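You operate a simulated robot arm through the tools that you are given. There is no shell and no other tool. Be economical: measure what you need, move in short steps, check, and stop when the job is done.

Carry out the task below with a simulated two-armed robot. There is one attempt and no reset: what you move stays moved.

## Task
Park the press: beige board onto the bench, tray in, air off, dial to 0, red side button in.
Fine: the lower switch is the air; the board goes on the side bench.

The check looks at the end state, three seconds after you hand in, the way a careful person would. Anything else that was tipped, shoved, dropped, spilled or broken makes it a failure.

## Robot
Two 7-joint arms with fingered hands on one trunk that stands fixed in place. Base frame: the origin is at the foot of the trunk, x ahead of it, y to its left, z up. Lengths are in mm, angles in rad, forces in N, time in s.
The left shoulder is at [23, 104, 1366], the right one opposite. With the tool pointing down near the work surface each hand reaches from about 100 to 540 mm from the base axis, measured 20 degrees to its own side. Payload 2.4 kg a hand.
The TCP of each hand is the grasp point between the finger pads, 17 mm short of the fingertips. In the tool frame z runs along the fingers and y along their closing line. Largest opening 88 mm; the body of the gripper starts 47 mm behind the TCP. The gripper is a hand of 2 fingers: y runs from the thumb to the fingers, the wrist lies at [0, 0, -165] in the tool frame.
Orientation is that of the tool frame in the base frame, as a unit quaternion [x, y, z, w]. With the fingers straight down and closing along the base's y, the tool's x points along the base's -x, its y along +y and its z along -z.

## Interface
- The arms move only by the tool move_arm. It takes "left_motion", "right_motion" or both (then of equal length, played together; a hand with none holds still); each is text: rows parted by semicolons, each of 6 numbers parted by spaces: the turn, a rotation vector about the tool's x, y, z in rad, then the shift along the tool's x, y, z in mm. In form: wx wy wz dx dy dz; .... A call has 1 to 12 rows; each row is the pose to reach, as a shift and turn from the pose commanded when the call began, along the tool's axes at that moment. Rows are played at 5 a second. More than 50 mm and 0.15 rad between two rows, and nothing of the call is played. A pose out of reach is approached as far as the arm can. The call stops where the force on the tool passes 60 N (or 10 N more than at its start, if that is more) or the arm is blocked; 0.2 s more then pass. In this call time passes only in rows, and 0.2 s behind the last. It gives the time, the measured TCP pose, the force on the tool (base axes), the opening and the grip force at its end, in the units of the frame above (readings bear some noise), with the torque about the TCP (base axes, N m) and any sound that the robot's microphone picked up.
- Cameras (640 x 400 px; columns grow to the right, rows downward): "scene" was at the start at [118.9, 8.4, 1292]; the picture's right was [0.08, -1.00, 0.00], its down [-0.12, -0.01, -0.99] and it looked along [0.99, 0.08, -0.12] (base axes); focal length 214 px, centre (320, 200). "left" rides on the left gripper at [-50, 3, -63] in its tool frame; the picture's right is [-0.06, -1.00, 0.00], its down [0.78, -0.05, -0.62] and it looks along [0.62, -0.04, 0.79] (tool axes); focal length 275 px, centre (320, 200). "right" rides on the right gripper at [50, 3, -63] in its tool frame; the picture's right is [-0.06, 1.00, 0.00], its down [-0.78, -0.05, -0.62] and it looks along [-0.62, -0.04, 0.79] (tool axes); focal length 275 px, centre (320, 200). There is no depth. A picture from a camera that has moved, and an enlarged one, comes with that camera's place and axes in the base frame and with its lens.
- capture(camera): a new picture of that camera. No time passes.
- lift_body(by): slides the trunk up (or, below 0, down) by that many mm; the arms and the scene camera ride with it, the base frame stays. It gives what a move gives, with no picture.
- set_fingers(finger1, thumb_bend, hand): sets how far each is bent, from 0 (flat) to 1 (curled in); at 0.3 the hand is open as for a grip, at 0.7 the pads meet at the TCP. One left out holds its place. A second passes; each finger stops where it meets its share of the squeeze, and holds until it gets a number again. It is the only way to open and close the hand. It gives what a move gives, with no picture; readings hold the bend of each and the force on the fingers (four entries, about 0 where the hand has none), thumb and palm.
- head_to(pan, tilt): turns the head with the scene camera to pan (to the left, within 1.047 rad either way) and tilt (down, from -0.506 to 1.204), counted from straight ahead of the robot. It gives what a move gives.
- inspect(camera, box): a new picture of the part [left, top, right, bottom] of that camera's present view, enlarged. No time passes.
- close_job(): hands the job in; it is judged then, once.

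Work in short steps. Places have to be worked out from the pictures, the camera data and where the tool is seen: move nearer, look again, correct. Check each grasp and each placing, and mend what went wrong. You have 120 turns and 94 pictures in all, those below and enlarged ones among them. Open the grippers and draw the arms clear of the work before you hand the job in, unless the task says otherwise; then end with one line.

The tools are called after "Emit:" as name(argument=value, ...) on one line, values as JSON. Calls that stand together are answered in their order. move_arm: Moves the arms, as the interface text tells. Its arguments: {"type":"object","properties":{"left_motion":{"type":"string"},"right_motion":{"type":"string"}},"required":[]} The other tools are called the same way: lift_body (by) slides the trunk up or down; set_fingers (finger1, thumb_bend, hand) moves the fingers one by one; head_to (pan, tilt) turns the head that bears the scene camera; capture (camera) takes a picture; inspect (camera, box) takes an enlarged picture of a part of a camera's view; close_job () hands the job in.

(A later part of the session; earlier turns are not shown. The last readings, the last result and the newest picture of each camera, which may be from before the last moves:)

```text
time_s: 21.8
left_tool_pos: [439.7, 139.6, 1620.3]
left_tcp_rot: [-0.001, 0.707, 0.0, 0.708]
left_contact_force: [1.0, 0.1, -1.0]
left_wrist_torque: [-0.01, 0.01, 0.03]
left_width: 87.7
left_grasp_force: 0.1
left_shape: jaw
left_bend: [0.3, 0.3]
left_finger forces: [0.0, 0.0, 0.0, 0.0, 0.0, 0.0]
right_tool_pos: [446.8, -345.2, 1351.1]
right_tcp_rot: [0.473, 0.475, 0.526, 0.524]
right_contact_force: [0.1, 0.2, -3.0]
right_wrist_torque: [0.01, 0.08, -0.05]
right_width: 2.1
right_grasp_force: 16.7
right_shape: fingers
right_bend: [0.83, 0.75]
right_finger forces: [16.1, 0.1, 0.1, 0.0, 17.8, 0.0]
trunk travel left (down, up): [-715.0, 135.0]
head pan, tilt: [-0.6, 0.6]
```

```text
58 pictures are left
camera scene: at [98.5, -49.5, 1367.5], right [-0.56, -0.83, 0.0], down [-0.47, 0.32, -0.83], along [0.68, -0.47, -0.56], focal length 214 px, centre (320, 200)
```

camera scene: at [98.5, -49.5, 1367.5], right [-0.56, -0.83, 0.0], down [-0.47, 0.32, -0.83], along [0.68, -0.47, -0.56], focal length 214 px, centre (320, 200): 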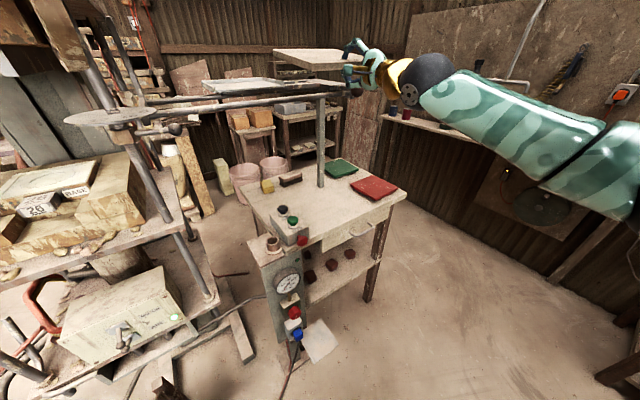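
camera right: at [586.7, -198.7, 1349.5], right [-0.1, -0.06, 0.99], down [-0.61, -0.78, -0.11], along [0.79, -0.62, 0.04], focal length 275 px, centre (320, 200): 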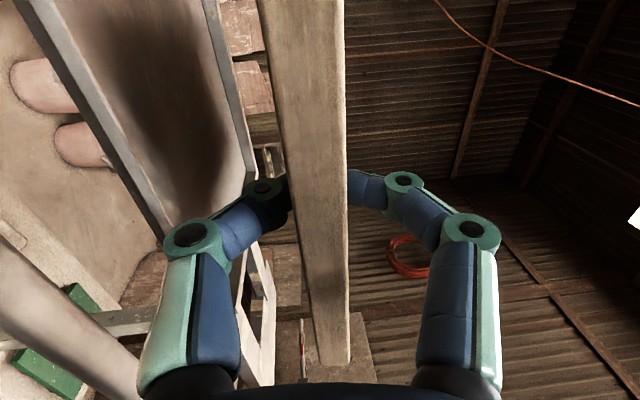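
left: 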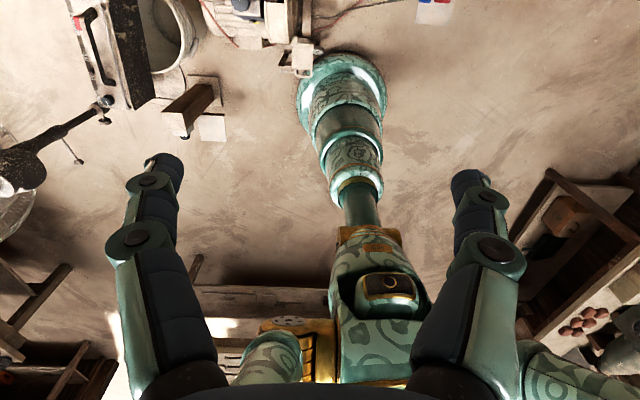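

The board is held firmly. Re-triangulating, the bench top is about z 885 with its front edge near x 500. I'll lower the trunk 300 mm (rails at x≥630 are clear of the board at x≤600) and look again.

Emit:
lift_body(by=-300)

Emit:
capture(camera="scene")

Emit:
capture(camera="right")

```text
time_s: 24.8
left_tool_pos: [441.6, 140.8, 1320.4]
left_tcp_rot: [-0.001, 0.706, 0.001, 0.708]
left_contact_force: [-0.2, -0.4, -0.1]
left_wrist_torque: [0.0, 0.0, 0.0]
left_width: 88.2
left_grasp_force: 0.0
left_shape: jaw
left_bend: [0.3, 0.3]
left_finger forces: [0.0, 0.0, 0.1, 0.1, 0.0, 0.0]
right_tool_pos: [448.7, -346.9, 1053.0]
right_tcp_rot: [0.474, 0.475, 0.524, 0.525]
right_contact_force: [-0.6, 0.4, -0.8]
right_wrist_torque: [-0.04, 0.12, 0.0]
right_width: 2.3
right_grasp_force: 17.3
right_shape: fingers
right_bend: [0.83, 0.75]
right_finger forces: [16.3, 0.0, 0.1, 0.0, 17.7, 0.0]
trunk travel left (down, up): [-415.0, 435.0]
head pan, tilt: [-0.6, 0.6]
```

```text
57 pictures are left
camera scene: at [102.6, -49.1, 1066.4], right [-0.56, -0.83, 0.0], down [-0.47, 0.32, -0.82], along [0.68, -0.47, -0.57], focal length 214 px, centre (320, 200)
```

scene: 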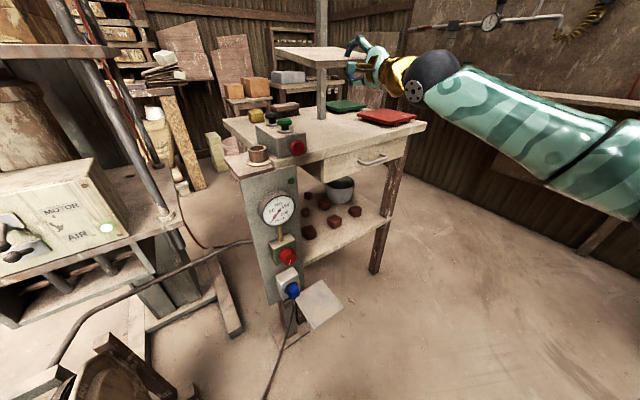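

```text
56 pictures are left
camera right: at [386.5, -299.1, 1049.5], right [-0.1, -0.06, 0.99], down [-0.61, -0.78, -0.11], along [0.79, -0.62, 0.04], focal length 275 px, centre (320, 200)
```

right: 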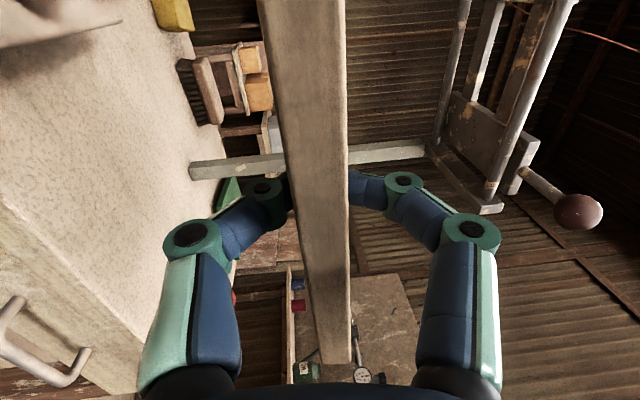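

Better baseline now: bench top z≈865, front edge x≈500 near y=-400, red side button ≈(520,-273,888), free space y -300…-590. I'll zoom on the board to judge its tilt.

Emit:
inspect(camera="scene", box=[230, 10, 440, 170])

```text
2.50 times, centred on (335, 90) of scene
camera zoom: at [102.6, -49.1, 1066.4], right [-0.56, -0.83, 0.0], down [-0.47, 0.32, -0.82], along [0.68, -0.47, -0.57], focal length 536 px, centre (282, 475)
```

zoom: 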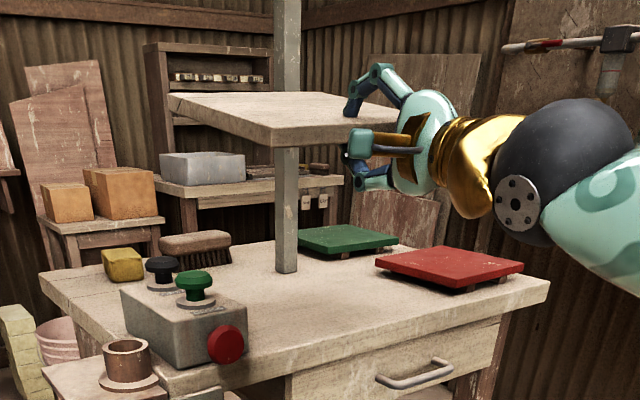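

The board's far end is ~8° high. I'll level it, shift to y≈-410 and x≈468, then lower the trunk to hover just above the bench.

Emit:
move_arm(right_motion="0.05 0 0 -21 0 7;0.1 0 0 -42 0 14;0.14 0 0 -63 -2 20")

Emit:
lift_body(by=-145)

Emit:
capture(camera="scene")

Emit:
capture(camera="right")

```text
time_s: 25.6
left_tool_pos: [440.5, 140.3, 1320.0]
left_tcp_rot: [0.0, 0.706, 0.0, 0.708]
left_contact_force: [0.1, 0.6, 0.0]
left_wrist_torque: [0.02, 0.0, -0.02]
left_width: 88.2
left_grasp_force: 0.1
left_shape: jaw
left_bend: [0.3, 0.3]
left_finger forces: [0.1, 0.0, 0.0, 0.0, 0.1, 0.0]
right_tool_pos: [470.1, -412.0, 1053.2]
right_tcp_rot: [0.51, 0.51, 0.489, 0.49]
right_contact_force: [1.0, 0.6, -0.7]
right_wrist_torque: [0.01, 0.15, 0.03]
right_width: 2.5
right_grasp_force: 16.6
right_shape: fingers
right_bend: [0.83, 0.74]
right_finger forces: [16.2, 0.1, 0.0, 0.0, 17.7, 0.0]
trunk travel left (down, up): [-415.0, 435.0]
head pan, tilt: [-0.6, 0.6]
```

```text
time_s: 27.3
left_tool_pos: [440.3, 141.4, 1176.2]
left_tcp_rot: [0.0, 0.706, 0.0, 0.708]
left_contact_force: [0.1, 0.1, 0.6]
left_wrist_torque: [-0.02, -0.01, 0.0]
left_width: 88.0
left_grasp_force: 0.0
left_shape: jaw
left_bend: [0.3, 0.3]
left_finger forces: [0.0, 0.0, 0.1, 0.1, 0.0, 0.0]
right_tool_pos: [468.9, -411.4, 909.1]
right_tcp_rot: [0.509, 0.51, 0.49, 0.491]
right_contact_force: [-0.8, 0.0, -1.8]
right_wrist_torque: [0.01, 0.08, 0.0]
right_width: 1.9
right_grasp_force: 16.6
right_shape: fingers
right_bend: [0.83, 0.74]
right_finger forces: [16.2, 0.0, 0.0, 0.1, 17.8, 0.1]
trunk travel left (down, up): [-270.0, 580.0]
head pan, tilt: [-0.6, 0.6]
```

```text
54 pictures are left
camera scene: at [107.2, -49.1, 920.8], right [-0.56, -0.83, 0.0], down [-0.47, 0.32, -0.82], along [0.68, -0.47, -0.57], focal length 214 px, centre (320, 200)
```

scene: 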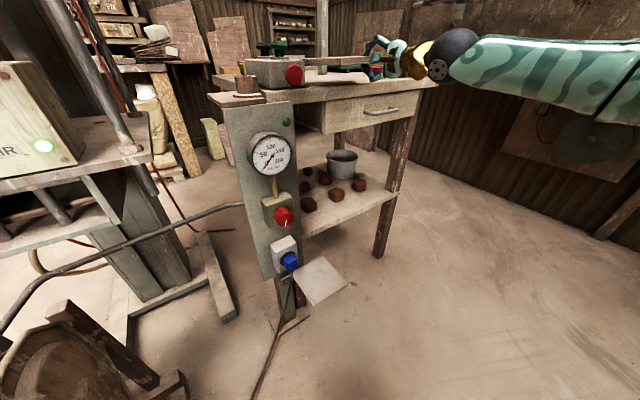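

```text
53 pictures are left
camera right: at [406.7, -362.0, 913.4], right [0.04, -0.06, 1.0], down [-0.62, -0.78, -0.02], along [0.78, -0.62, -0.07], focal length 275 px, centre (320, 200)
```

right: 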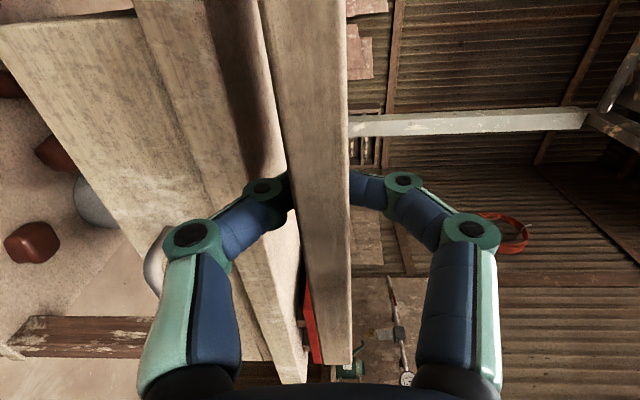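

Close above the bench; zooming to judge the gap, tilt and the finger-to-bench-edge clearance.

Emit:
inspect(camera="scene", box=[230, 20, 450, 140])

Emit:
inspect(camera="right", box=[120, 0, 440, 400])

```text
2.91 times, centred on (340, 80) of scene
camera zoom: at [107.2, -49.1, 920.8], right [-0.56, -0.83, 0.0], down [-0.47, 0.32, -0.82], along [0.68, -0.47, -0.57], focal length 624 px, centre (262, 549)
```

zoom: 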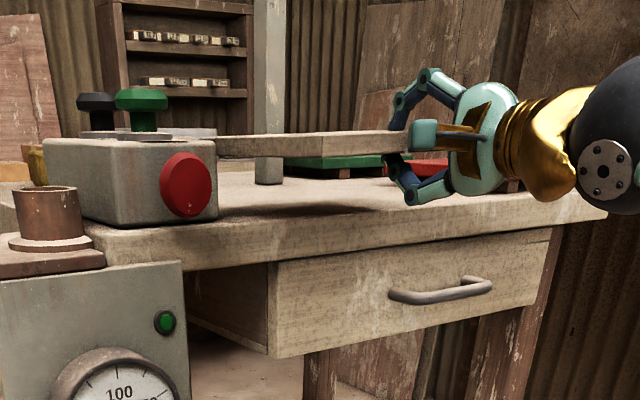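

```text
1.00 times, centred on (280, 200) of right (not enlarged: the box is as wide or as high as the picture)
camera zoom: at [406.7, -362.0, 913.4], right [0.04, -0.06, 1.0], down [-0.62, -0.78, -0.02], along [0.78, -0.62, -0.07], focal length 275 px, centre (360, 200)
```

zoom: 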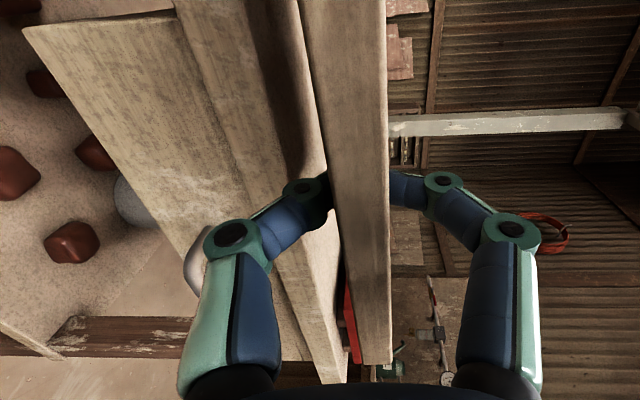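

Combining right-camera views gives the bench edge at x≈538, z≈863. I'll advance 40 mm so about 115 mm of board will lie on the bench with the fingers still just outside the edge, then lower 22 mm.

Emit:
move_arm(right_motion="0 0 0 0 1 20;0 0 0 0 2 40;0 0 0 0 -9 40;0 0 0 0 -20 40")

Emit:
inspect(camera="scene", box=[230, 20, 450, 140])

Emit:
capture(camera="right")

```text
time_s: 28.3
left_tool_pos: [441.1, 140.1, 1175.3]
left_tcp_rot: [0.0, 0.706, 0.0, 0.708]
left_contact_force: [0.0, -0.3, -0.8]
left_wrist_torque: [0.01, 0.0, 0.0]
left_width: 88.1
left_grasp_force: 0.0
left_shape: jaw
left_bend: [0.3, 0.3]
left_finger forces: [0.0, 0.1, 0.0, 0.1, 0.0, 0.0]
right_tool_pos: [507.3, -410.8, 886.2]
right_tcp_rot: [0.51, 0.51, 0.49, 0.49]
right_contact_force: [-0.2, 0.1, -1.7]
right_wrist_torque: [-0.01, 0.1, 0.0]
right_width: 2.2
right_grasp_force: 17.5
right_shape: fingers
right_bend: [0.83, 0.74]
right_finger forces: [16.3, 0.0, 0.0, 0.0, 18.0, 0.0]
trunk travel left (down, up): [-270.0, 580.0]
head pan, tilt: [-0.6, 0.6]
```

```text
2.91 times, centred on (340, 80) of scene
camera zoom: at [107.3, -49.2, 920.7], right [-0.56, -0.83, 0.0], down [-0.47, 0.32, -0.82], along [0.68, -0.47, -0.57], focal length 624 px, centre (262, 549)
```

zoom: 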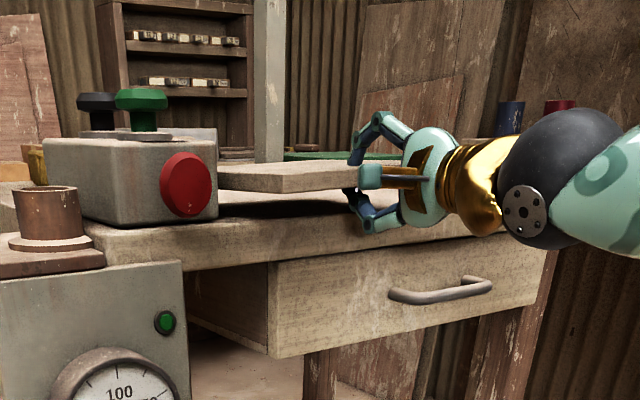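

```text
49 pictures are left
camera right: at [445.4, -361.6, 891.7], right [0.04, -0.06, 1.0], down [-0.62, -0.78, -0.02], along [0.78, -0.62, -0.07], focal length 275 px, centre (320, 200)
```

right: 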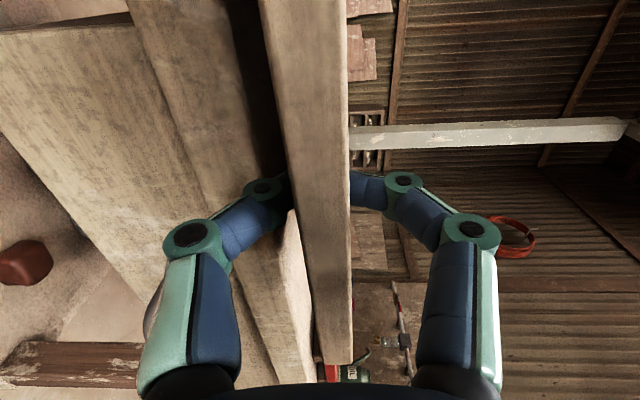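

Fingers are outside the edge and the board is over the bench. Lowering 10 mm more in small steps.

Emit:
move_arm(right_motion="0 0 0 0 -4 0;0 0 0 0 -8 0;0 0 0 0 -10 0")

```text
time_s: 29.1
left_tool_pos: [440.8, 141.6, 1174.6]
left_tcp_rot: [0.001, 0.705, -0.001, 0.709]
left_contact_force: [-1.0, 0.3, 0.3]
left_wrist_torque: [0.0, 0.0, 0.0]
left_width: 87.8
left_grasp_force: 0.1
left_shape: jaw
left_bend: [0.3, 0.3]
left_finger forces: [0.1, 0.1, 0.0, 0.0, 0.0, 0.0]
right_tool_pos: [506.1, -411.1, 875.7]
right_tcp_rot: [0.509, 0.511, 0.489, 0.49]
right_contact_force: [0.4, -0.7, -1.6]
right_wrist_torque: [0.01, 0.1, 0.02]
right_width: 2.3
right_grasp_force: 17.7
right_shape: fingers
right_bend: [0.83, 0.74]
right_finger forces: [16.4, 0.0, 0.0, 0.0, 17.9, 0.0]
trunk travel left (down, up): [-270.0, 580.0]
head pan, tilt: [-0.6, 0.6]
```

Emit:
move_arm(right_motion="0 0 0 0 -2 0;0 0 0 0 -4 0;0 0 0 0 -6 0")

Emit:
inspect(camera="scene", box=[280, 50, 400, 120])

```text
time_s: 29.9
left_tool_pos: [442.0, 140.4, 1174.3]
left_tcp_rot: [0.0, 0.705, 0.0, 0.709]
left_contact_force: [-0.8, -0.9, 0.5]
left_wrist_torque: [-0.04, 0.02, -0.01]
left_width: 87.8
left_grasp_force: 0.0
left_shape: jaw
left_bend: [0.3, 0.3]
left_finger forces: [0.0, 0.0, 0.0, 0.1, 0.0, 0.0]
right_tool_pos: [507.1, -410.2, 869.5]
right_tcp_rot: [0.509, 0.51, 0.49, 0.491]
right_contact_force: [-0.1, 0.4, -1.9]
right_wrist_torque: [0.02, 0.1, 0.0]
right_width: 1.9
right_grasp_force: 17.1
right_shape: fingers
right_bend: [0.83, 0.74]
right_finger forces: [16.3, 0.0, 0.0, 0.0, 17.8, 0.0]
trunk travel left (down, up): [-270.0, 580.0]
head pan, tilt: [-0.6, 0.6]
```

```text
5.33 times, centred on (340, 85) of scene
camera zoom: at [107.3, -49.1, 920.7], right [-0.56, -0.83, 0.0], down [-0.47, 0.32, -0.82], along [0.68, -0.47, -0.57], focal length 1144 px, centre (213, 813)
```

zoom: 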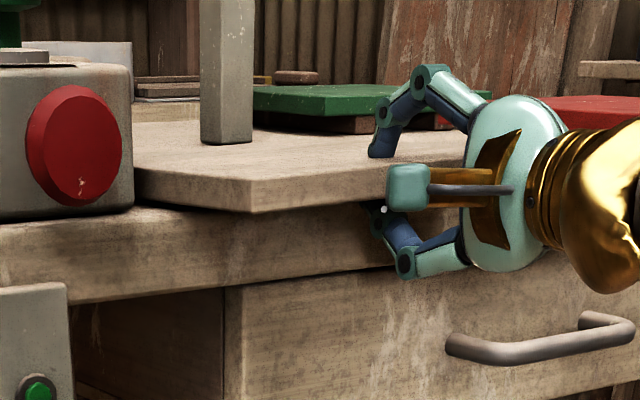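

Very near the surface; continue down in 2 mm steps until force shows.

Emit:
move_arm(right_motion="0 0 0 0 -2 0;0 0 0 0 -4 0")

Emit:
inspect(camera="scene", box=[280, 50, 400, 120])

```text
time_s: 30.5
left_tool_pos: [441.7, 140.4, 1175.5]
left_tcp_rot: [-0.001, 0.706, 0.001, 0.709]
left_contact_force: [-0.4, -0.6, -0.7]
left_wrist_torque: [0.01, -0.03, -0.01]
left_width: 87.9
left_grasp_force: 0.0
left_shape: jaw
left_bend: [0.3, 0.3]
left_finger forces: [0.0, 0.0, 0.0, 0.0, 0.0, 0.1]
right_tool_pos: [506.7, -411.4, 866.8]
right_tcp_rot: [0.51, 0.511, 0.489, 0.49]
right_contact_force: [-0.3, 0.0, -1.0]
right_wrist_torque: [0.0, 0.05, 0.01]
right_width: 2.2
right_grasp_force: 17.4
right_shape: fingers
right_bend: [0.83, 0.74]
right_finger forces: [16.7, 0.0, 0.0, 0.0, 17.8, 0.0]
trunk travel left (down, up): [-270.0, 580.0]
head pan, tilt: [-0.6, 0.6]
```

```text
5.33 times, centred on (340, 85) of scene
camera zoom: at [107.3, -49.1, 920.8], right [-0.56, -0.83, 0.0], down [-0.47, 0.32, -0.82], along [0.68, -0.47, -0.57], focal length 1144 px, centre (213, 813)
```

zoom: 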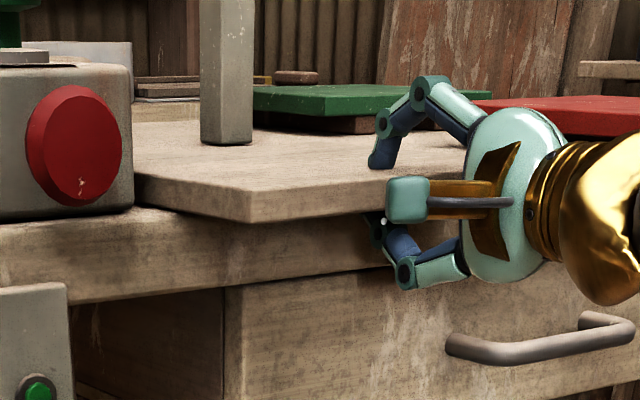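

Torque and weight are dropping, so the board is starting to rest. Another 2 mm.

Emit:
move_arm(right_motion="0 0 0 0 -1 0;0 0 0 0 -2.5 0")

```text
time_s: 31.1
left_tool_pos: [440.9, 139.6, 1176.0]
left_tcp_rot: [0.0, 0.706, 0.0, 0.709]
left_contact_force: [0.3, 0.7, -0.3]
left_wrist_torque: [0.0, -0.02, 0.0]
left_width: 87.9
left_grasp_force: 0.1
left_shape: jaw
left_bend: [0.3, 0.3]
left_finger forces: [0.0, 0.1, 0.1, 0.1, 0.1, 0.1]
right_tool_pos: [507.4, -411.6, 864.3]
right_tcp_rot: [0.51, 0.51, 0.49, 0.491]
right_contact_force: [-1.0, 0.2, 1.7]
right_wrist_torque: [0.04, 0.0, -0.02]
right_width: 2.2
right_grasp_force: 17.3
right_shape: fingers
right_bend: [0.83, 0.74]
right_finger forces: [17.9, 0.1, 0.1, 0.1, 17.3, 0.1]
trunk travel left (down, up): [-270.0, 580.0]
head pan, tilt: [-0.6, 0.6]
```

The board now bears on the bench. Opening the hand.

Emit:
set_fingers(hand="right", finger1=0.52, thumb_bend=0.55)

Emit:
inspect(camera="scene", box=[280, 50, 400, 120])

```text
time_s: 32.1
left_tool_pos: [441.5, 141.6, 1174.5]
left_tcp_rot: [-0.001, 0.706, 0.0, 0.708]
left_contact_force: [-0.4, -0.7, 0.4]
left_wrist_torque: [-0.02, -0.04, 0.03]
left_width: 87.7
left_grasp_force: 0.1
left_shape: jaw
left_bend: [0.3, 0.3]
left_finger forces: [0.1, 0.0, 0.0, 0.0, 0.0, 0.0]
right_tool_pos: [506.4, -411.8, 864.8]
right_tcp_rot: [0.51, 0.51, 0.49, 0.49]
right_contact_force: [-0.4, -0.9, 0.9]
right_wrist_torque: [0.01, 0.02, 0.04]
right_width: 31.0
right_grasp_force: 0.0
right_shape: fingers
right_bend: [0.52, 0.55]
right_finger forces: [0.0, 0.1, 0.0, 0.1, 0.0, 0.1]
trunk travel left (down, up): [-270.0, 580.0]
head pan, tilt: [-0.6, 0.6]
```

```text
5.33 times, centred on (340, 85) of scene
camera zoom: at [107.2, -49.1, 920.8], right [-0.56, -0.83, 0.0], down [-0.47, 0.32, -0.82], along [0.68, -0.47, -0.57], focal length 1144 px, centre (213, 813)
```

zoom: 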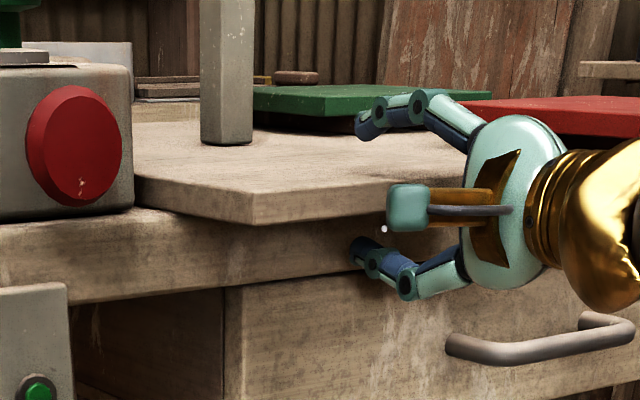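

Board lies flat with a small overhang. I'll back off, then pitch the hand ~57° down with fingers closed to push the board fully onto the bench.

Emit:
move_arm(right_motion="0 0 0 0 0 -35;0 0 0 0 0 -70;0.15 0 0 0 10 -75;0.29 0 0 0 20 -75;0.43 0 0 0 30 -75;0.57 0 0 0 35 -75;0.71 0 0 0 40 -75;0.85 0 0 0 40 -75;0.98 0 0 0 40 -75")

Emit:
set_fingers(hand="right", finger1=0.7, thumb_bend=0.7)

Emit:
capture(camera="right")

Emit:
inspect(camera="scene", box=[240, 20, 420, 120])

```text
time_s: 34.1
left_tool_pos: [440.9, 141.1, 1175.3]
left_tcp_rot: [-0.001, 0.706, 0.0, 0.708]
left_contact_force: [0.0, 0.7, 0.0]
left_wrist_torque: [0.01, -0.02, 0.0]
left_width: 87.9
left_grasp_force: 0.0
left_shape: jaw
left_bend: [0.3, 0.3]
left_finger forces: [0.0, 0.1, 0.1, 0.0, 0.0, 0.0]
right_tool_pos: [432.4, -411.4, 907.8]
right_tcp_rot: [0.681, 0.681, 0.191, 0.192]
right_contact_force: [-0.4, -0.3, 0.6]
right_wrist_torque: [-0.02, 0.01, -0.02]
right_width: 30.9
right_grasp_force: 0.0
right_shape: fingers
right_bend: [0.52, 0.55]
right_finger forces: [0.0, 0.0, 0.0, 0.1, 0.0, 0.1]
trunk travel left (down, up): [-270.0, 580.0]
head pan, tilt: [-0.6, 0.6]
```

```text
time_s: 35.1
left_tool_pos: [440.8, 139.9, 1175.1]
left_tcp_rot: [-0.001, 0.706, 0.001, 0.708]
left_contact_force: [0.2, 0.1, 0.1]
left_wrist_torque: [0.0, 0.01, -0.01]
left_width: 87.7
left_grasp_force: 0.0
left_shape: jaw
left_bend: [0.3, 0.3]
left_finger forces: [0.1, 0.1, 0.1, 0.0, 0.0, 0.0]
right_tool_pos: [432.9, -411.4, 906.8]
right_tcp_rot: [0.68, 0.681, 0.193, 0.193]
right_contact_force: [0.0, 0.3, 0.0]
right_wrist_torque: [0.03, 0.01, 0.01]
right_width: 0.1
right_grasp_force: 0.1
right_shape: fingers
right_bend: [0.7, 0.7]
right_finger forces: [0.0, 0.0, 0.0, 0.0, 0.0, 0.0]
trunk travel left (down, up): [-270.0, 580.0]
head pan, tilt: [-0.6, 0.6]
```

```text
45 pictures are left
camera right: at [403.9, -362.1, 962.7], right [0.85, -0.06, 0.52], down [-0.37, -0.78, 0.5], along [0.38, -0.62, -0.69], focal length 275 px, centre (320, 200)
```

right: 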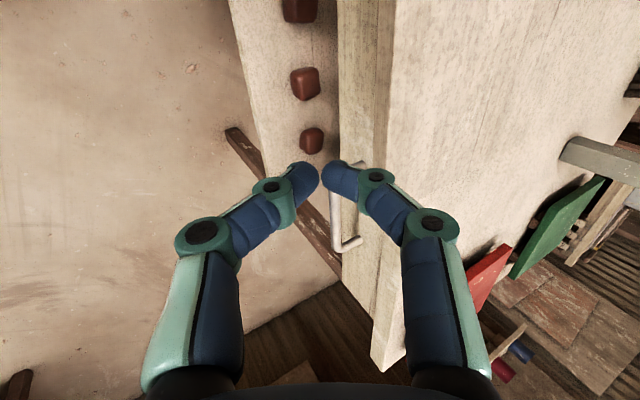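

```text
3.56 times, centred on (330, 70) of scene
camera zoom: at [107.2, -49.1, 920.8], right [-0.56, -0.83, 0.0], down [-0.47, 0.32, -0.82], along [0.68, -0.47, -0.57], focal length 763 px, centre (284, 662)
```

zoom: 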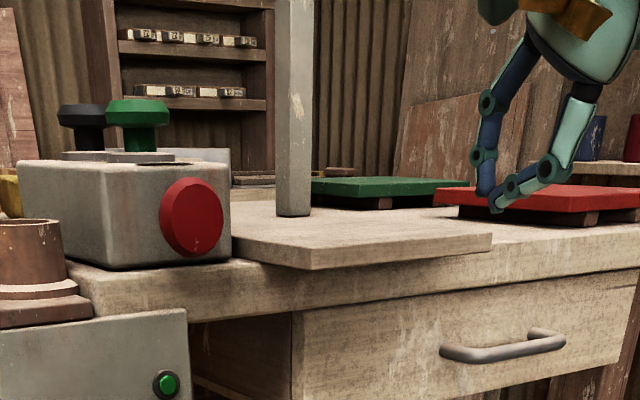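

I'll push the board's front edge at y≈-402, fingertip at board height (TCP z≈877), up to TCP x≈525 first.

Emit:
move_arm(right_motion="0 0 0 9 -0.6 35.4;0 0 0 9 17 46;0 0 0 9 35.2 57.3;0 0 0 9 52.3 67.8;0 0 0 9 62 73.5")

Emit:
inspect(camera="scene", box=[240, 20, 420, 120])

```text
time_s: 36.3
left_tool_pos: [440.6, 141.9, 1175.4]
left_tcp_rot: [-0.001, 0.706, 0.0, 0.709]
left_contact_force: [0.7, -0.7, -1.1]
left_wrist_torque: [-0.02, 0.0, -0.02]
left_width: 87.7
left_grasp_force: 0.0
left_shape: jaw
left_bend: [0.3, 0.3]
left_finger forces: [0.0, 0.1, 0.0, 0.1, 0.1, 0.0]
right_tool_pos: [523.8, -401.8, 877.3]
right_tcp_rot: [0.68, 0.68, 0.193, 0.193]
right_contact_force: [-0.3, -0.1, -0.4]
right_wrist_torque: [0.01, 0.01, 0.02]
right_width: 0.1
right_grasp_force: 0.0
right_shape: fingers
right_bend: [0.7, 0.7]
right_finger forces: [0.4, 0.0, 0.0, 0.0, 0.0, 0.0]
trunk travel left (down, up): [-270.0, 580.0]
head pan, tilt: [-0.6, 0.6]
```

```text
3.56 times, centred on (330, 70) of scene
camera zoom: at [107.2, -49.0, 920.8], right [-0.56, -0.83, 0.0], down [-0.47, 0.32, -0.82], along [0.68, -0.47, -0.57], focal length 763 px, centre (284, 662)
```

zoom: 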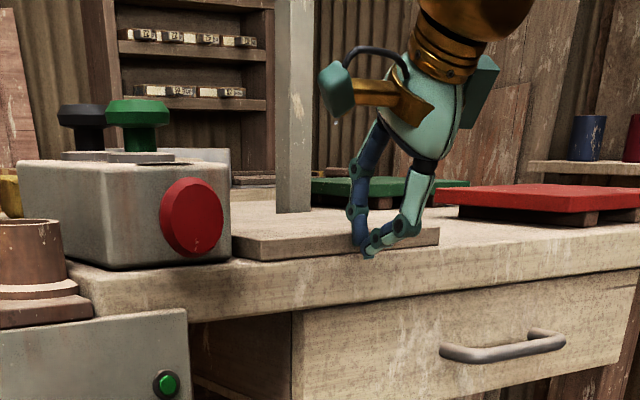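

The board slides well and its front is about at the bench edge. Pushing another 20 mm, slightly higher.

Emit:
move_arm(right_motion="0 0 0 0 10 3;0 0 0 0 19 8")

Emit:
inspect(camera="scene", box=[240, 20, 420, 120])

Emit:
capture(camera="right")

```text
time_s: 36.9
left_tool_pos: [441.5, 141.6, 1176.7]
left_tcp_rot: [0.0, 0.706, 0.0, 0.708]
left_contact_force: [0.0, 1.0, 0.1]
left_wrist_torque: [0.0, 0.0, -0.01]
left_width: 88.0
left_grasp_force: 0.2
left_shape: jaw
left_bend: [0.3, 0.3]
left_finger forces: [0.1, 0.0, 0.0, 0.0, 0.0, 0.1]
right_tool_pos: [544.8, -402.7, 881.2]
right_tcp_rot: [0.681, 0.68, 0.192, 0.193]
right_contact_force: [-0.9, 0.4, 0.5]
right_wrist_torque: [-0.04, 0.0, -0.01]
right_width: 0.0
right_grasp_force: 0.1
right_shape: fingers
right_bend: [0.71, 0.7]
right_finger forces: [0.6, 0.1, 0.0, 0.0, 0.1, 0.0]
trunk travel left (down, up): [-270.0, 580.0]
head pan, tilt: [-0.6, 0.6]
```

```text
3.56 times, centred on (330, 70) of scene
camera zoom: at [107.2, -49.0, 920.8], right [-0.56, -0.83, 0.0], down [-0.47, 0.32, -0.82], along [0.68, -0.47, -0.57], focal length 763 px, centre (284, 662)
```

zoom: 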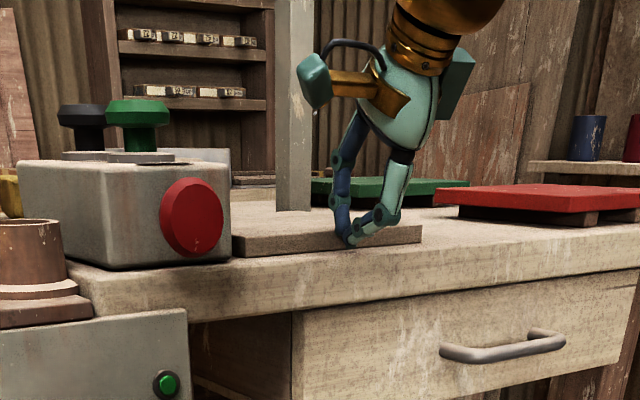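

```text
41 pictures are left
camera right: at [516.2, -353.3, 937.1], right [0.85, -0.06, 0.52], down [-0.37, -0.78, 0.5], along [0.38, -0.62, -0.69], focal length 275 px, centre (320, 200)
```

right: 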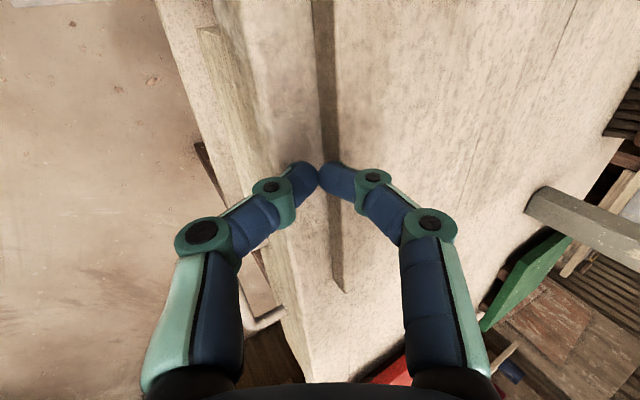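

The board is fully on the bench, ~25 mm inside the edge. Now backing off and levelling the hand to press the red side button at ≈(530,-279,884).

Emit:
move_arm(right_motion="0 0 0 0 -23 -32;0 0 0 0 -47 -64;0 0 0 0 -70 -96;-0.145 0 0 0 -70 -96;-0.29 0 0 0 -70 -96;-0.435 0 0 0 -70 -96;-0.58 0 0 0 -70 -96;-0.725 0 0 0 -70 -96;-0.87 0 0 0 -70 -96;-1.02 0 0 0 -70 -96")

Emit:
move_arm(right_motion="0 0 0 41 -14 0;0 0 0 82 -28 0;0 0 0 122 -41 0")

Emit:
capture(camera="right")

Emit:
capture(camera="scene")

```text
time_s: 39.1
left_tool_pos: [441.3, 140.8, 1176.2]
left_tcp_rot: [-0.001, 0.706, 0.001, 0.708]
left_contact_force: [-0.2, 0.5, 0.5]
left_wrist_torque: [-0.04, 0.01, -0.01]
left_width: 88.1
left_grasp_force: 0.1
left_shape: jaw
left_bend: [0.3, 0.3]
left_finger forces: [0.0, 0.0, 0.0, 0.1, 0.0, 0.0]
right_tool_pos: [434.4, -403.0, 925.1]
right_tcp_rot: [0.499, 0.5, 0.5, 0.501]
right_contact_force: [0.3, 0.5, 0.7]
right_wrist_torque: [-0.01, 0.02, 0.01]
right_width: 0.1
right_grasp_force: 0.1
right_shape: fingers
right_bend: [0.7, 0.7]
right_finger forces: [0.1, 0.0, 0.1, 0.0, 0.0, 0.1]
trunk travel left (down, up): [-270.0, 580.0]
head pan, tilt: [-0.6, 0.6]
```

```text
time_s: 39.9
left_tool_pos: [442.1, 141.1, 1175.0]
left_tcp_rot: [0.0, 0.706, 0.0, 0.708]
left_contact_force: [0.1, 0.0, 0.4]
left_wrist_torque: [0.0, 0.0, 0.02]
left_width: 88.0
left_grasp_force: 0.0
left_shape: jaw
left_bend: [0.3, 0.3]
left_finger forces: [0.1, 0.0, 0.0, 0.0, 0.0, 0.0]
right_tool_pos: [436.2, -278.8, 884.3]
right_tcp_rot: [0.499, 0.5, 0.5, 0.5]
right_contact_force: [0.5, 0.1, 0.2]
right_wrist_torque: [0.01, -0.02, 0.02]
right_width: 0.1
right_grasp_force: 0.0
right_shape: fingers
right_bend: [0.7, 0.7]
right_finger forces: [0.0, 0.0, 0.0, 0.0, 0.1, 0.0]
trunk travel left (down, up): [-270.0, 580.0]
head pan, tilt: [-0.6, 0.6]
```

```text
40 pictures are left
camera right: at [373.8, -230.8, 887.3], right [0.0, -0.06, 1.0], down [-0.62, -0.78, -0.05], along [0.79, -0.62, -0.04], focal length 275 px, centre (320, 200)
```

right: 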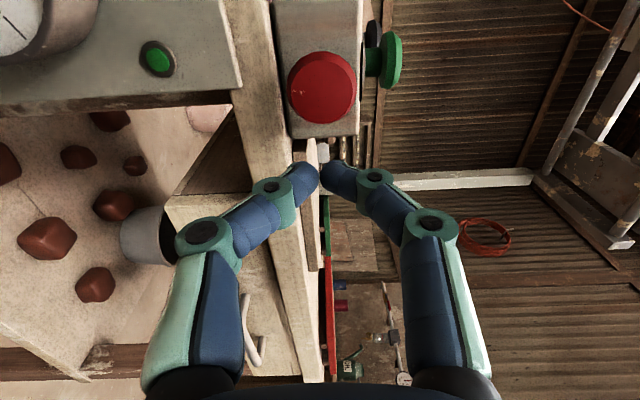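

```text
39 pictures are left
camera scene: at [107.2, -49.1, 920.8], right [-0.56, -0.83, 0.0], down [-0.47, 0.32, -0.82], along [0.68, -0.47, -0.57], focal length 214 px, centre (320, 200)
```

scene: 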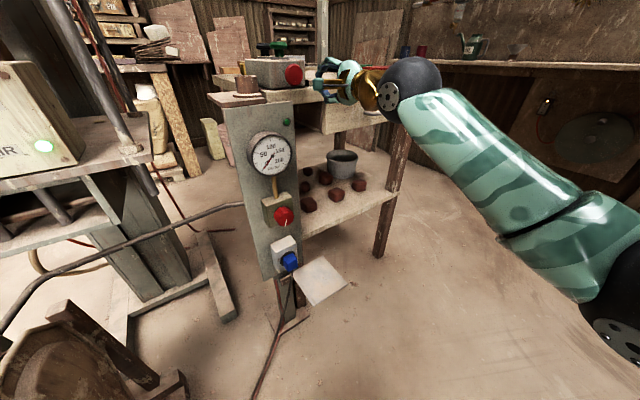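

Button center ≈ y -275, z 885, matching the fingertip line. Advancing toward it.

Emit:
move_arm(right_motion="0 0 0 3 1 20;0 0 0 3 1 40;0 0 0 3 1 60")

Emit:
inspect(camera="scene", box=[240, 30, 360, 110])

```text
time_s: 40.7
left_tool_pos: [440.1, 141.2, 1175.6]
left_tcp_rot: [-0.001, 0.706, 0.0, 0.708]
left_contact_force: [0.4, 0.5, -0.4]
left_wrist_torque: [0.03, -0.02, -0.01]
left_width: 88.3
left_grasp_force: 0.1
left_shape: jaw
left_bend: [0.3, 0.3]
left_finger forces: [0.1, 0.0, 0.1, 0.0, 0.1, 0.0]
right_tool_pos: [495.2, -276.5, 885.4]
right_tcp_rot: [0.5, 0.501, 0.499, 0.5]
right_contact_force: [-0.6, -0.2, 0.3]
right_wrist_torque: [0.0, -0.04, 0.0]
right_width: 0.0
right_grasp_force: 0.0
right_shape: fingers
right_bend: [0.7, 0.7]
right_finger forces: [0.0, 0.0, 0.1, 0.0, 0.1, 0.0]
trunk travel left (down, up): [-270.0, 580.0]
head pan, tilt: [-0.6, 0.6]
```

```text
5.00 times, centred on (300, 70) of scene
camera zoom: at [107.2, -49.0, 920.8], right [-0.56, -0.83, 0.0], down [-0.47, 0.32, -0.82], along [0.68, -0.47, -0.57], focal length 1072 px, centre (420, 850)
```

zoom: 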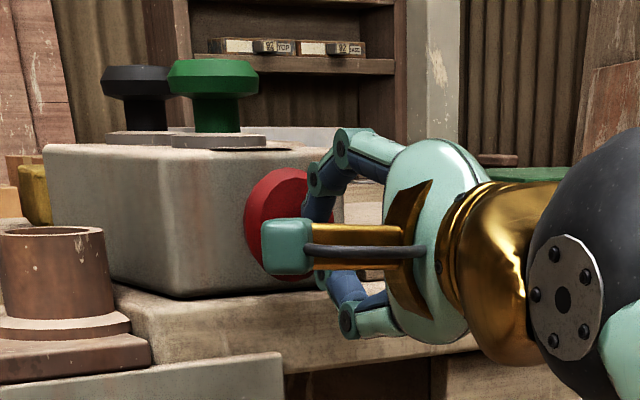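

Aligned with the button. Pressing forward gradually.

Emit:
move_arm(right_motion="0 0 0 0 0 4;0 0 0 0 0 8;0 0 0 0 0 12;0 0 0 0 0 16")

```text
time_s: 41.7
left_tool_pos: [438.4, 141.2, 1175.7]
left_tcp_rot: [0.0, 0.705, 0.0, 0.709]
left_contact_force: [-0.4, -0.3, 0.4]
left_wrist_torque: [-0.02, -0.04, -0.05]
left_width: 88.1
left_grasp_force: 0.1
left_shape: jaw
left_bend: [0.3, 0.3]
left_finger forces: [0.0, 0.0, 0.1, 0.1, 0.1, 0.1]
right_tool_pos: [510.5, -276.5, 885.8]
right_tcp_rot: [0.5, 0.5, 0.5, 0.501]
right_contact_force: [-15.7, 1.4, -1.2]
right_wrist_torque: [0.01, 0.05, 0.08]
right_width: 0.0
right_grasp_force: 8.1
right_shape: fingers
right_bend: [0.71, 0.7]
right_finger forces: [6.5, 0.0, 0.0, 0.1, 9.8, 0.0]
trunk travel left (down, up): [-270.0, 580.0]
head pan, tilt: [-0.6, 0.6]
```

Contact with 16 N. A bit further.

Emit:
move_arm(right_motion="0 0 0 0 0 3;0 0 0 0 0 6")

```text
time_s: 42.3
left_tool_pos: [435.0, 141.7, 1176.9]
left_tcp_rot: [0.0, 0.705, -0.001, 0.71]
left_contact_force: [-0.5, -0.1, 0.4]
left_wrist_torque: [0.02, -0.03, 0.02]
left_width: 87.9
left_grasp_force: 0.0
left_shape: jaw
left_bend: [0.3, 0.3]
left_finger forces: [0.0, 0.1, 0.0, 0.1, 0.0, 0.1]
right_tool_pos: [512.1, -277.0, 885.5]
right_tcp_rot: [0.499, 0.501, 0.5, 0.5]
right_contact_force: [-51.9, 3.7, -7.0]
right_wrist_torque: [-0.03, 0.32, 0.14]
right_width: 0.0
right_grasp_force: 27.4
right_shape: fingers
right_bend: [0.75, 0.73]
right_finger forces: [16.5, 0.0, 0.1, 0.1, 37.9, 0.0]
trunk travel left (down, up): [-270.0, 580.0]
head pan, tilt: [-0.6, 0.6]
```

Firm stop at 52 N. Backing off to see whether the button stayed in.

Emit:
move_arm(right_motion="0 0 0 0 0 -6;0 0 0 0 0 -40;0 0 0 0 0 -80;0 0 0 -40 0 -90;0 0 0 -80 0 -100")

Emit:
inspect(camera="scene", box=[240, 30, 360, 110])

```text
time_s: 43.5
left_tool_pos: [440.0, 140.7, 1175.3]
left_tcp_rot: [0.0, 0.706, 0.0, 0.709]
left_contact_force: [-0.3, -0.9, -0.9]
left_wrist_torque: [-0.06, 0.01, 0.01]
left_width: 88.0
left_grasp_force: 0.1
left_shape: jaw
left_bend: [0.3, 0.3]
left_finger forces: [0.0, 0.1, 0.1, 0.0, 0.1, 0.1]
right_tool_pos: [417.9, -356.4, 884.7]
right_tcp_rot: [0.499, 0.499, 0.5, 0.502]
right_contact_force: [0.5, 0.4, 0.5]
right_wrist_torque: [0.02, 0.0, 0.01]
right_width: 0.0
right_grasp_force: 0.1
right_shape: fingers
right_bend: [0.7, 0.7]
right_finger forces: [0.1, 0.0, 0.0, 0.1, 0.1, 0.0]
trunk travel left (down, up): [-270.0, 580.0]
head pan, tilt: [-0.6, 0.6]
```

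```text
5.00 times, centred on (300, 70) of scene
camera zoom: at [107.2, -49.0, 920.8], right [-0.56, -0.83, 0.0], down [-0.47, 0.32, -0.82], along [0.68, -0.47, -0.57], focal length 1072 px, centre (420, 850)
```

zoom: 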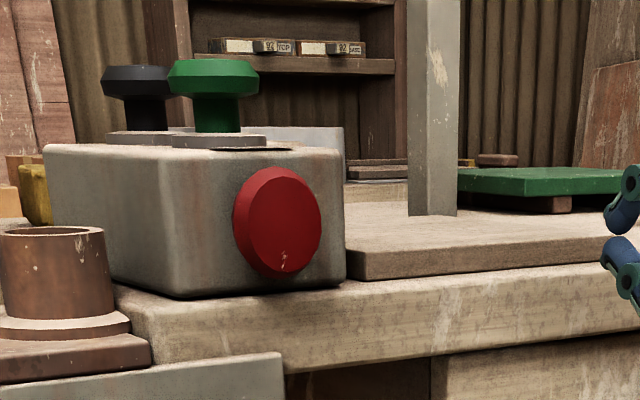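

The red button is in by ~9 mm and latched; the box has not moved. Next the tray: its ball handle is at ≈(555,-477,1290). Raising the trunk with the hand well in front of the rails.

Emit:
lift_body(by=405)

Emit:
head_to(pan=-0.6, tilt=0.3)

Emit:
move_arm(right_motion="0 0 0 -45 0 0;0 0 0 -90 0 5;0 0 0 -135 0 10;0 0 0 -175 0 20")

Emit:
capture(camera="right")

Emit:
capture(camera="scene")

```text
refused: 405 is not a number from -400 to 400
```

```text
time_s: 44.3
left_tool_pos: [439.1, 141.8, 1175.5]
left_tcp_rot: [0.001, 0.706, -0.001, 0.708]
left_contact_force: [-0.4, 0.0, 0.4]
left_wrist_torque: [0.01, 0.04, -0.01]
left_width: 87.8
left_grasp_force: 0.0
left_shape: jaw
left_bend: [0.3, 0.3]
left_finger forces: [0.1, 0.1, 0.0, 0.1, 0.0, 0.0]
right_tool_pos: [417.8, -356.0, 884.9]
right_tcp_rot: [0.5, 0.5, 0.5, 0.5]
right_contact_force: [-0.6, 0.4, 0.4]
right_wrist_torque: [-0.01, 0.0, -0.01]
right_width: 0.2
right_grasp_force: 0.0
right_shape: fingers
right_bend: [0.7, 0.7]
right_finger forces: [0.0, 0.1, 0.0, 0.0, 0.0, 0.1]
trunk travel left (down, up): [-270.0, 580.0]
head pan, tilt: [-0.6, 0.3]
```

```text
time_s: 45.3
left_tool_pos: [440.1, 141.9, 1174.4]
left_tcp_rot: [-0.001, 0.706, 0.0, 0.708]
left_contact_force: [0.9, 0.0, 0.5]
left_wrist_torque: [-0.02, -0.03, -0.04]
left_width: 88.0
left_grasp_force: 0.1
left_shape: jaw
left_bend: [0.3, 0.3]
left_finger forces: [0.0, 0.0, 0.0, 0.1, 0.0, 0.0]
right_tool_pos: [438.0, -532.6, 888.8]
right_tcp_rot: [0.499, 0.5, 0.5, 0.501]
right_contact_force: [-0.2, -0.2, 0.2]
right_wrist_torque: [0.01, -0.02, 0.0]
right_width: 0.0
right_grasp_force: 0.1
right_shape: fingers
right_bend: [0.7, 0.7]
right_finger forces: [0.1, 0.0, 0.0, 0.0, 0.1, 0.0]
trunk travel left (down, up): [-270.0, 580.0]
head pan, tilt: [-0.6, 0.3]
```

```text
36 pictures are left
camera right: at [376.9, -482.6, 891.4], right [0.0, -0.06, 1.0], down [-0.62, -0.78, -0.05], along [0.79, -0.62, -0.04], focal length 275 px, centre (320, 200)
```

right: 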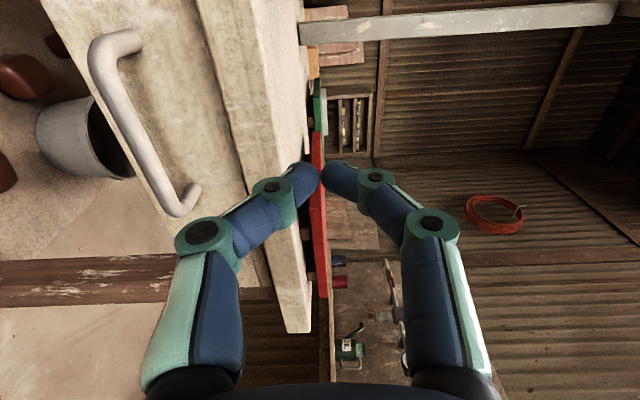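

```text
35 pictures are left
camera scene: at [111.4, -51.6, 947.8], right [-0.56, -0.83, 0.0], down [-0.25, 0.17, -0.95], along [0.79, -0.54, -0.3], focal length 214 px, centre (320, 200)
```

scene: 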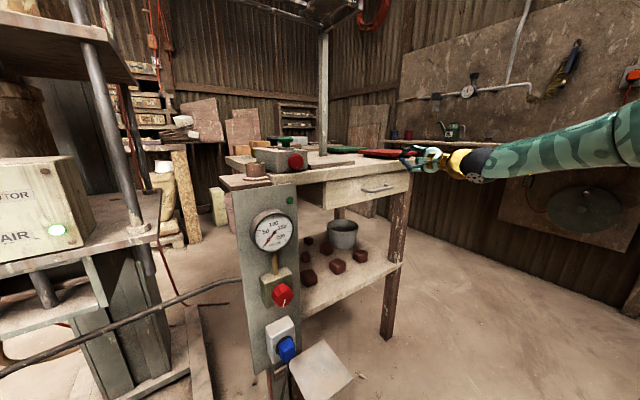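

Only the lift was refused; the hand is safely at (438,-532,889). Lifting 400 mm, then looking at the handle.

Emit:
lift_body(by=400)

Emit:
capture(camera="right")

Emit:
capture(camera="scene")

```text
time_s: 49.1
left_tool_pos: [440.8, 140.4, 1575.5]
left_tcp_rot: [-0.001, 0.706, 0.0, 0.708]
left_contact_force: [-0.2, 0.4, -0.4]
left_wrist_torque: [-0.01, 0.03, 0.01]
left_width: 87.9
left_grasp_force: 0.1
left_shape: jaw
left_bend: [0.3, 0.3]
left_finger forces: [0.1, 0.1, 0.0, 0.1, 0.0, 0.0]
right_tool_pos: [436.6, -533.0, 1285.4]
right_tcp_rot: [0.5, 0.5, 0.499, 0.501]
right_contact_force: [0.1, 0.2, -0.2]
right_wrist_torque: [0.03, 0.04, -0.02]
right_width: 0.0
right_grasp_force: 0.0
right_shape: fingers
right_bend: [0.7, 0.7]
right_finger forces: [0.0, 0.0, 0.0, 0.1, 0.0, 0.1]
trunk travel left (down, up): [-670.0, 180.0]
head pan, tilt: [-0.6, 0.3]
```

```text
34 pictures are left
camera right: at [375.4, -483.2, 1287.9], right [0.0, -0.06, 1.0], down [-0.62, -0.78, -0.05], along [0.79, -0.62, -0.04], focal length 275 px, centre (320, 200)
```

right: 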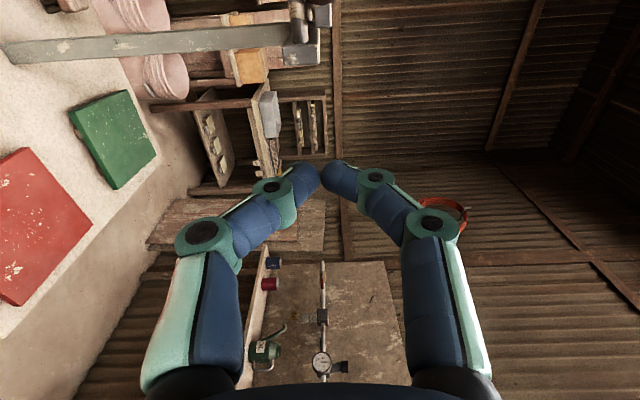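

```text
33 pictures are left
camera scene: at [103.5, -52.0, 1349.9], right [-0.56, -0.83, 0.0], down [-0.24, 0.17, -0.96], along [0.79, -0.54, -0.3], focal length 214 px, centre (320, 200)
```

scene: 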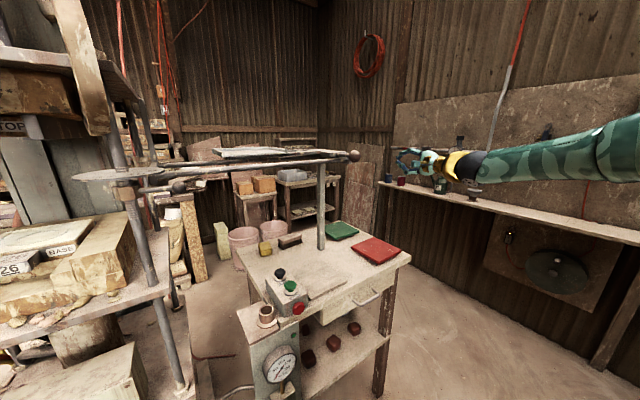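

Enlarging the handle region to see the ball, stem and the slider frame.

Emit:
inspect(camera="scene", box=[200, 120, 460, 220])

```text
2.46 times, centred on (330, 170) of scene
camera zoom: at [103.5, -52.0, 1349.9], right [-0.56, -0.83, 0.0], down [-0.24, 0.17, -0.96], along [0.79, -0.54, -0.3], focal length 528 px, centre (295, 274)
```

zoom: 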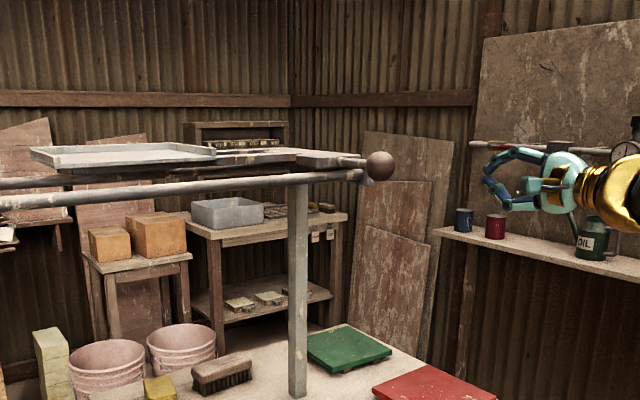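

The ball sits on a stem pointing at the robot from the slider's end plate: ball ≈(552,-474,1290), r≈17. I'll bring the closed fingers alongside it on its right side.

Emit:
move_arm(right_motion="0 0 0 0 2 41;0 0 0 0 4 82;0 0 0 0 5 121")

Emit:
inspect(camera="scene", box=[270, 120, 430, 200])

Emit:
capture(camera="right")

```text
time_s: 49.9
left_tool_pos: [440.0, 140.8, 1575.7]
left_tcp_rot: [0.0, 0.706, 0.001, 0.708]
left_contact_force: [-0.2, 0.8, 0.6]
left_wrist_torque: [-0.02, 0.0, -0.01]
left_width: 88.0
left_grasp_force: 0.1
left_shape: jaw
left_bend: [0.3, 0.3]
left_finger forces: [0.0, 0.0, 0.0, 0.0, 0.0, 0.0]
right_tool_pos: [542.4, -517.2, 1288.8]
right_tcp_rot: [0.498, 0.501, 0.5, 0.501]
right_contact_force: [-0.5, 0.0, 0.0]
right_wrist_torque: [0.01, 0.0, 0.01]
right_width: 0.0
right_grasp_force: 0.1
right_shape: fingers
right_bend: [0.7, 0.7]
right_finger forces: [0.0, 0.0, 0.0, 0.1, 0.0, 0.1]
right hand out of reach, approached as far as the arm can: row 3
trunk travel left (down, up): [-670.0, 180.0]
head pan, tilt: [-0.6, 0.3]
```

```text
4.00 times, centred on (350, 160) of scene
camera zoom: at [102.3, -52.5, 1350.0], right [-0.57, -0.83, 0.0], down [-0.24, 0.17, -0.96], along [0.79, -0.54, -0.3], focal length 858 px, centre (200, 360)
```

zoom: 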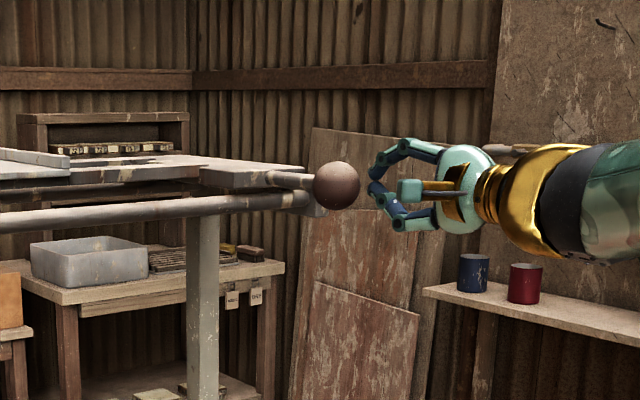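

```text
30 pictures are left
camera right: at [479.8, -467.7, 1292.8], right [0.0, -0.06, 1.0], down [-0.62, -0.79, -0.05], along [0.79, -0.62, -0.04], focal length 275 px, centre (320, 200)
```

right: 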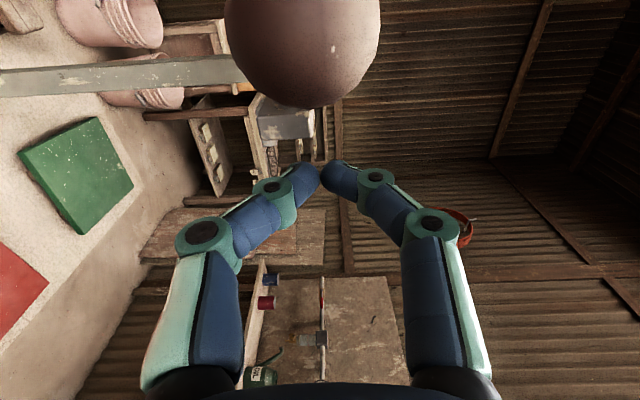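

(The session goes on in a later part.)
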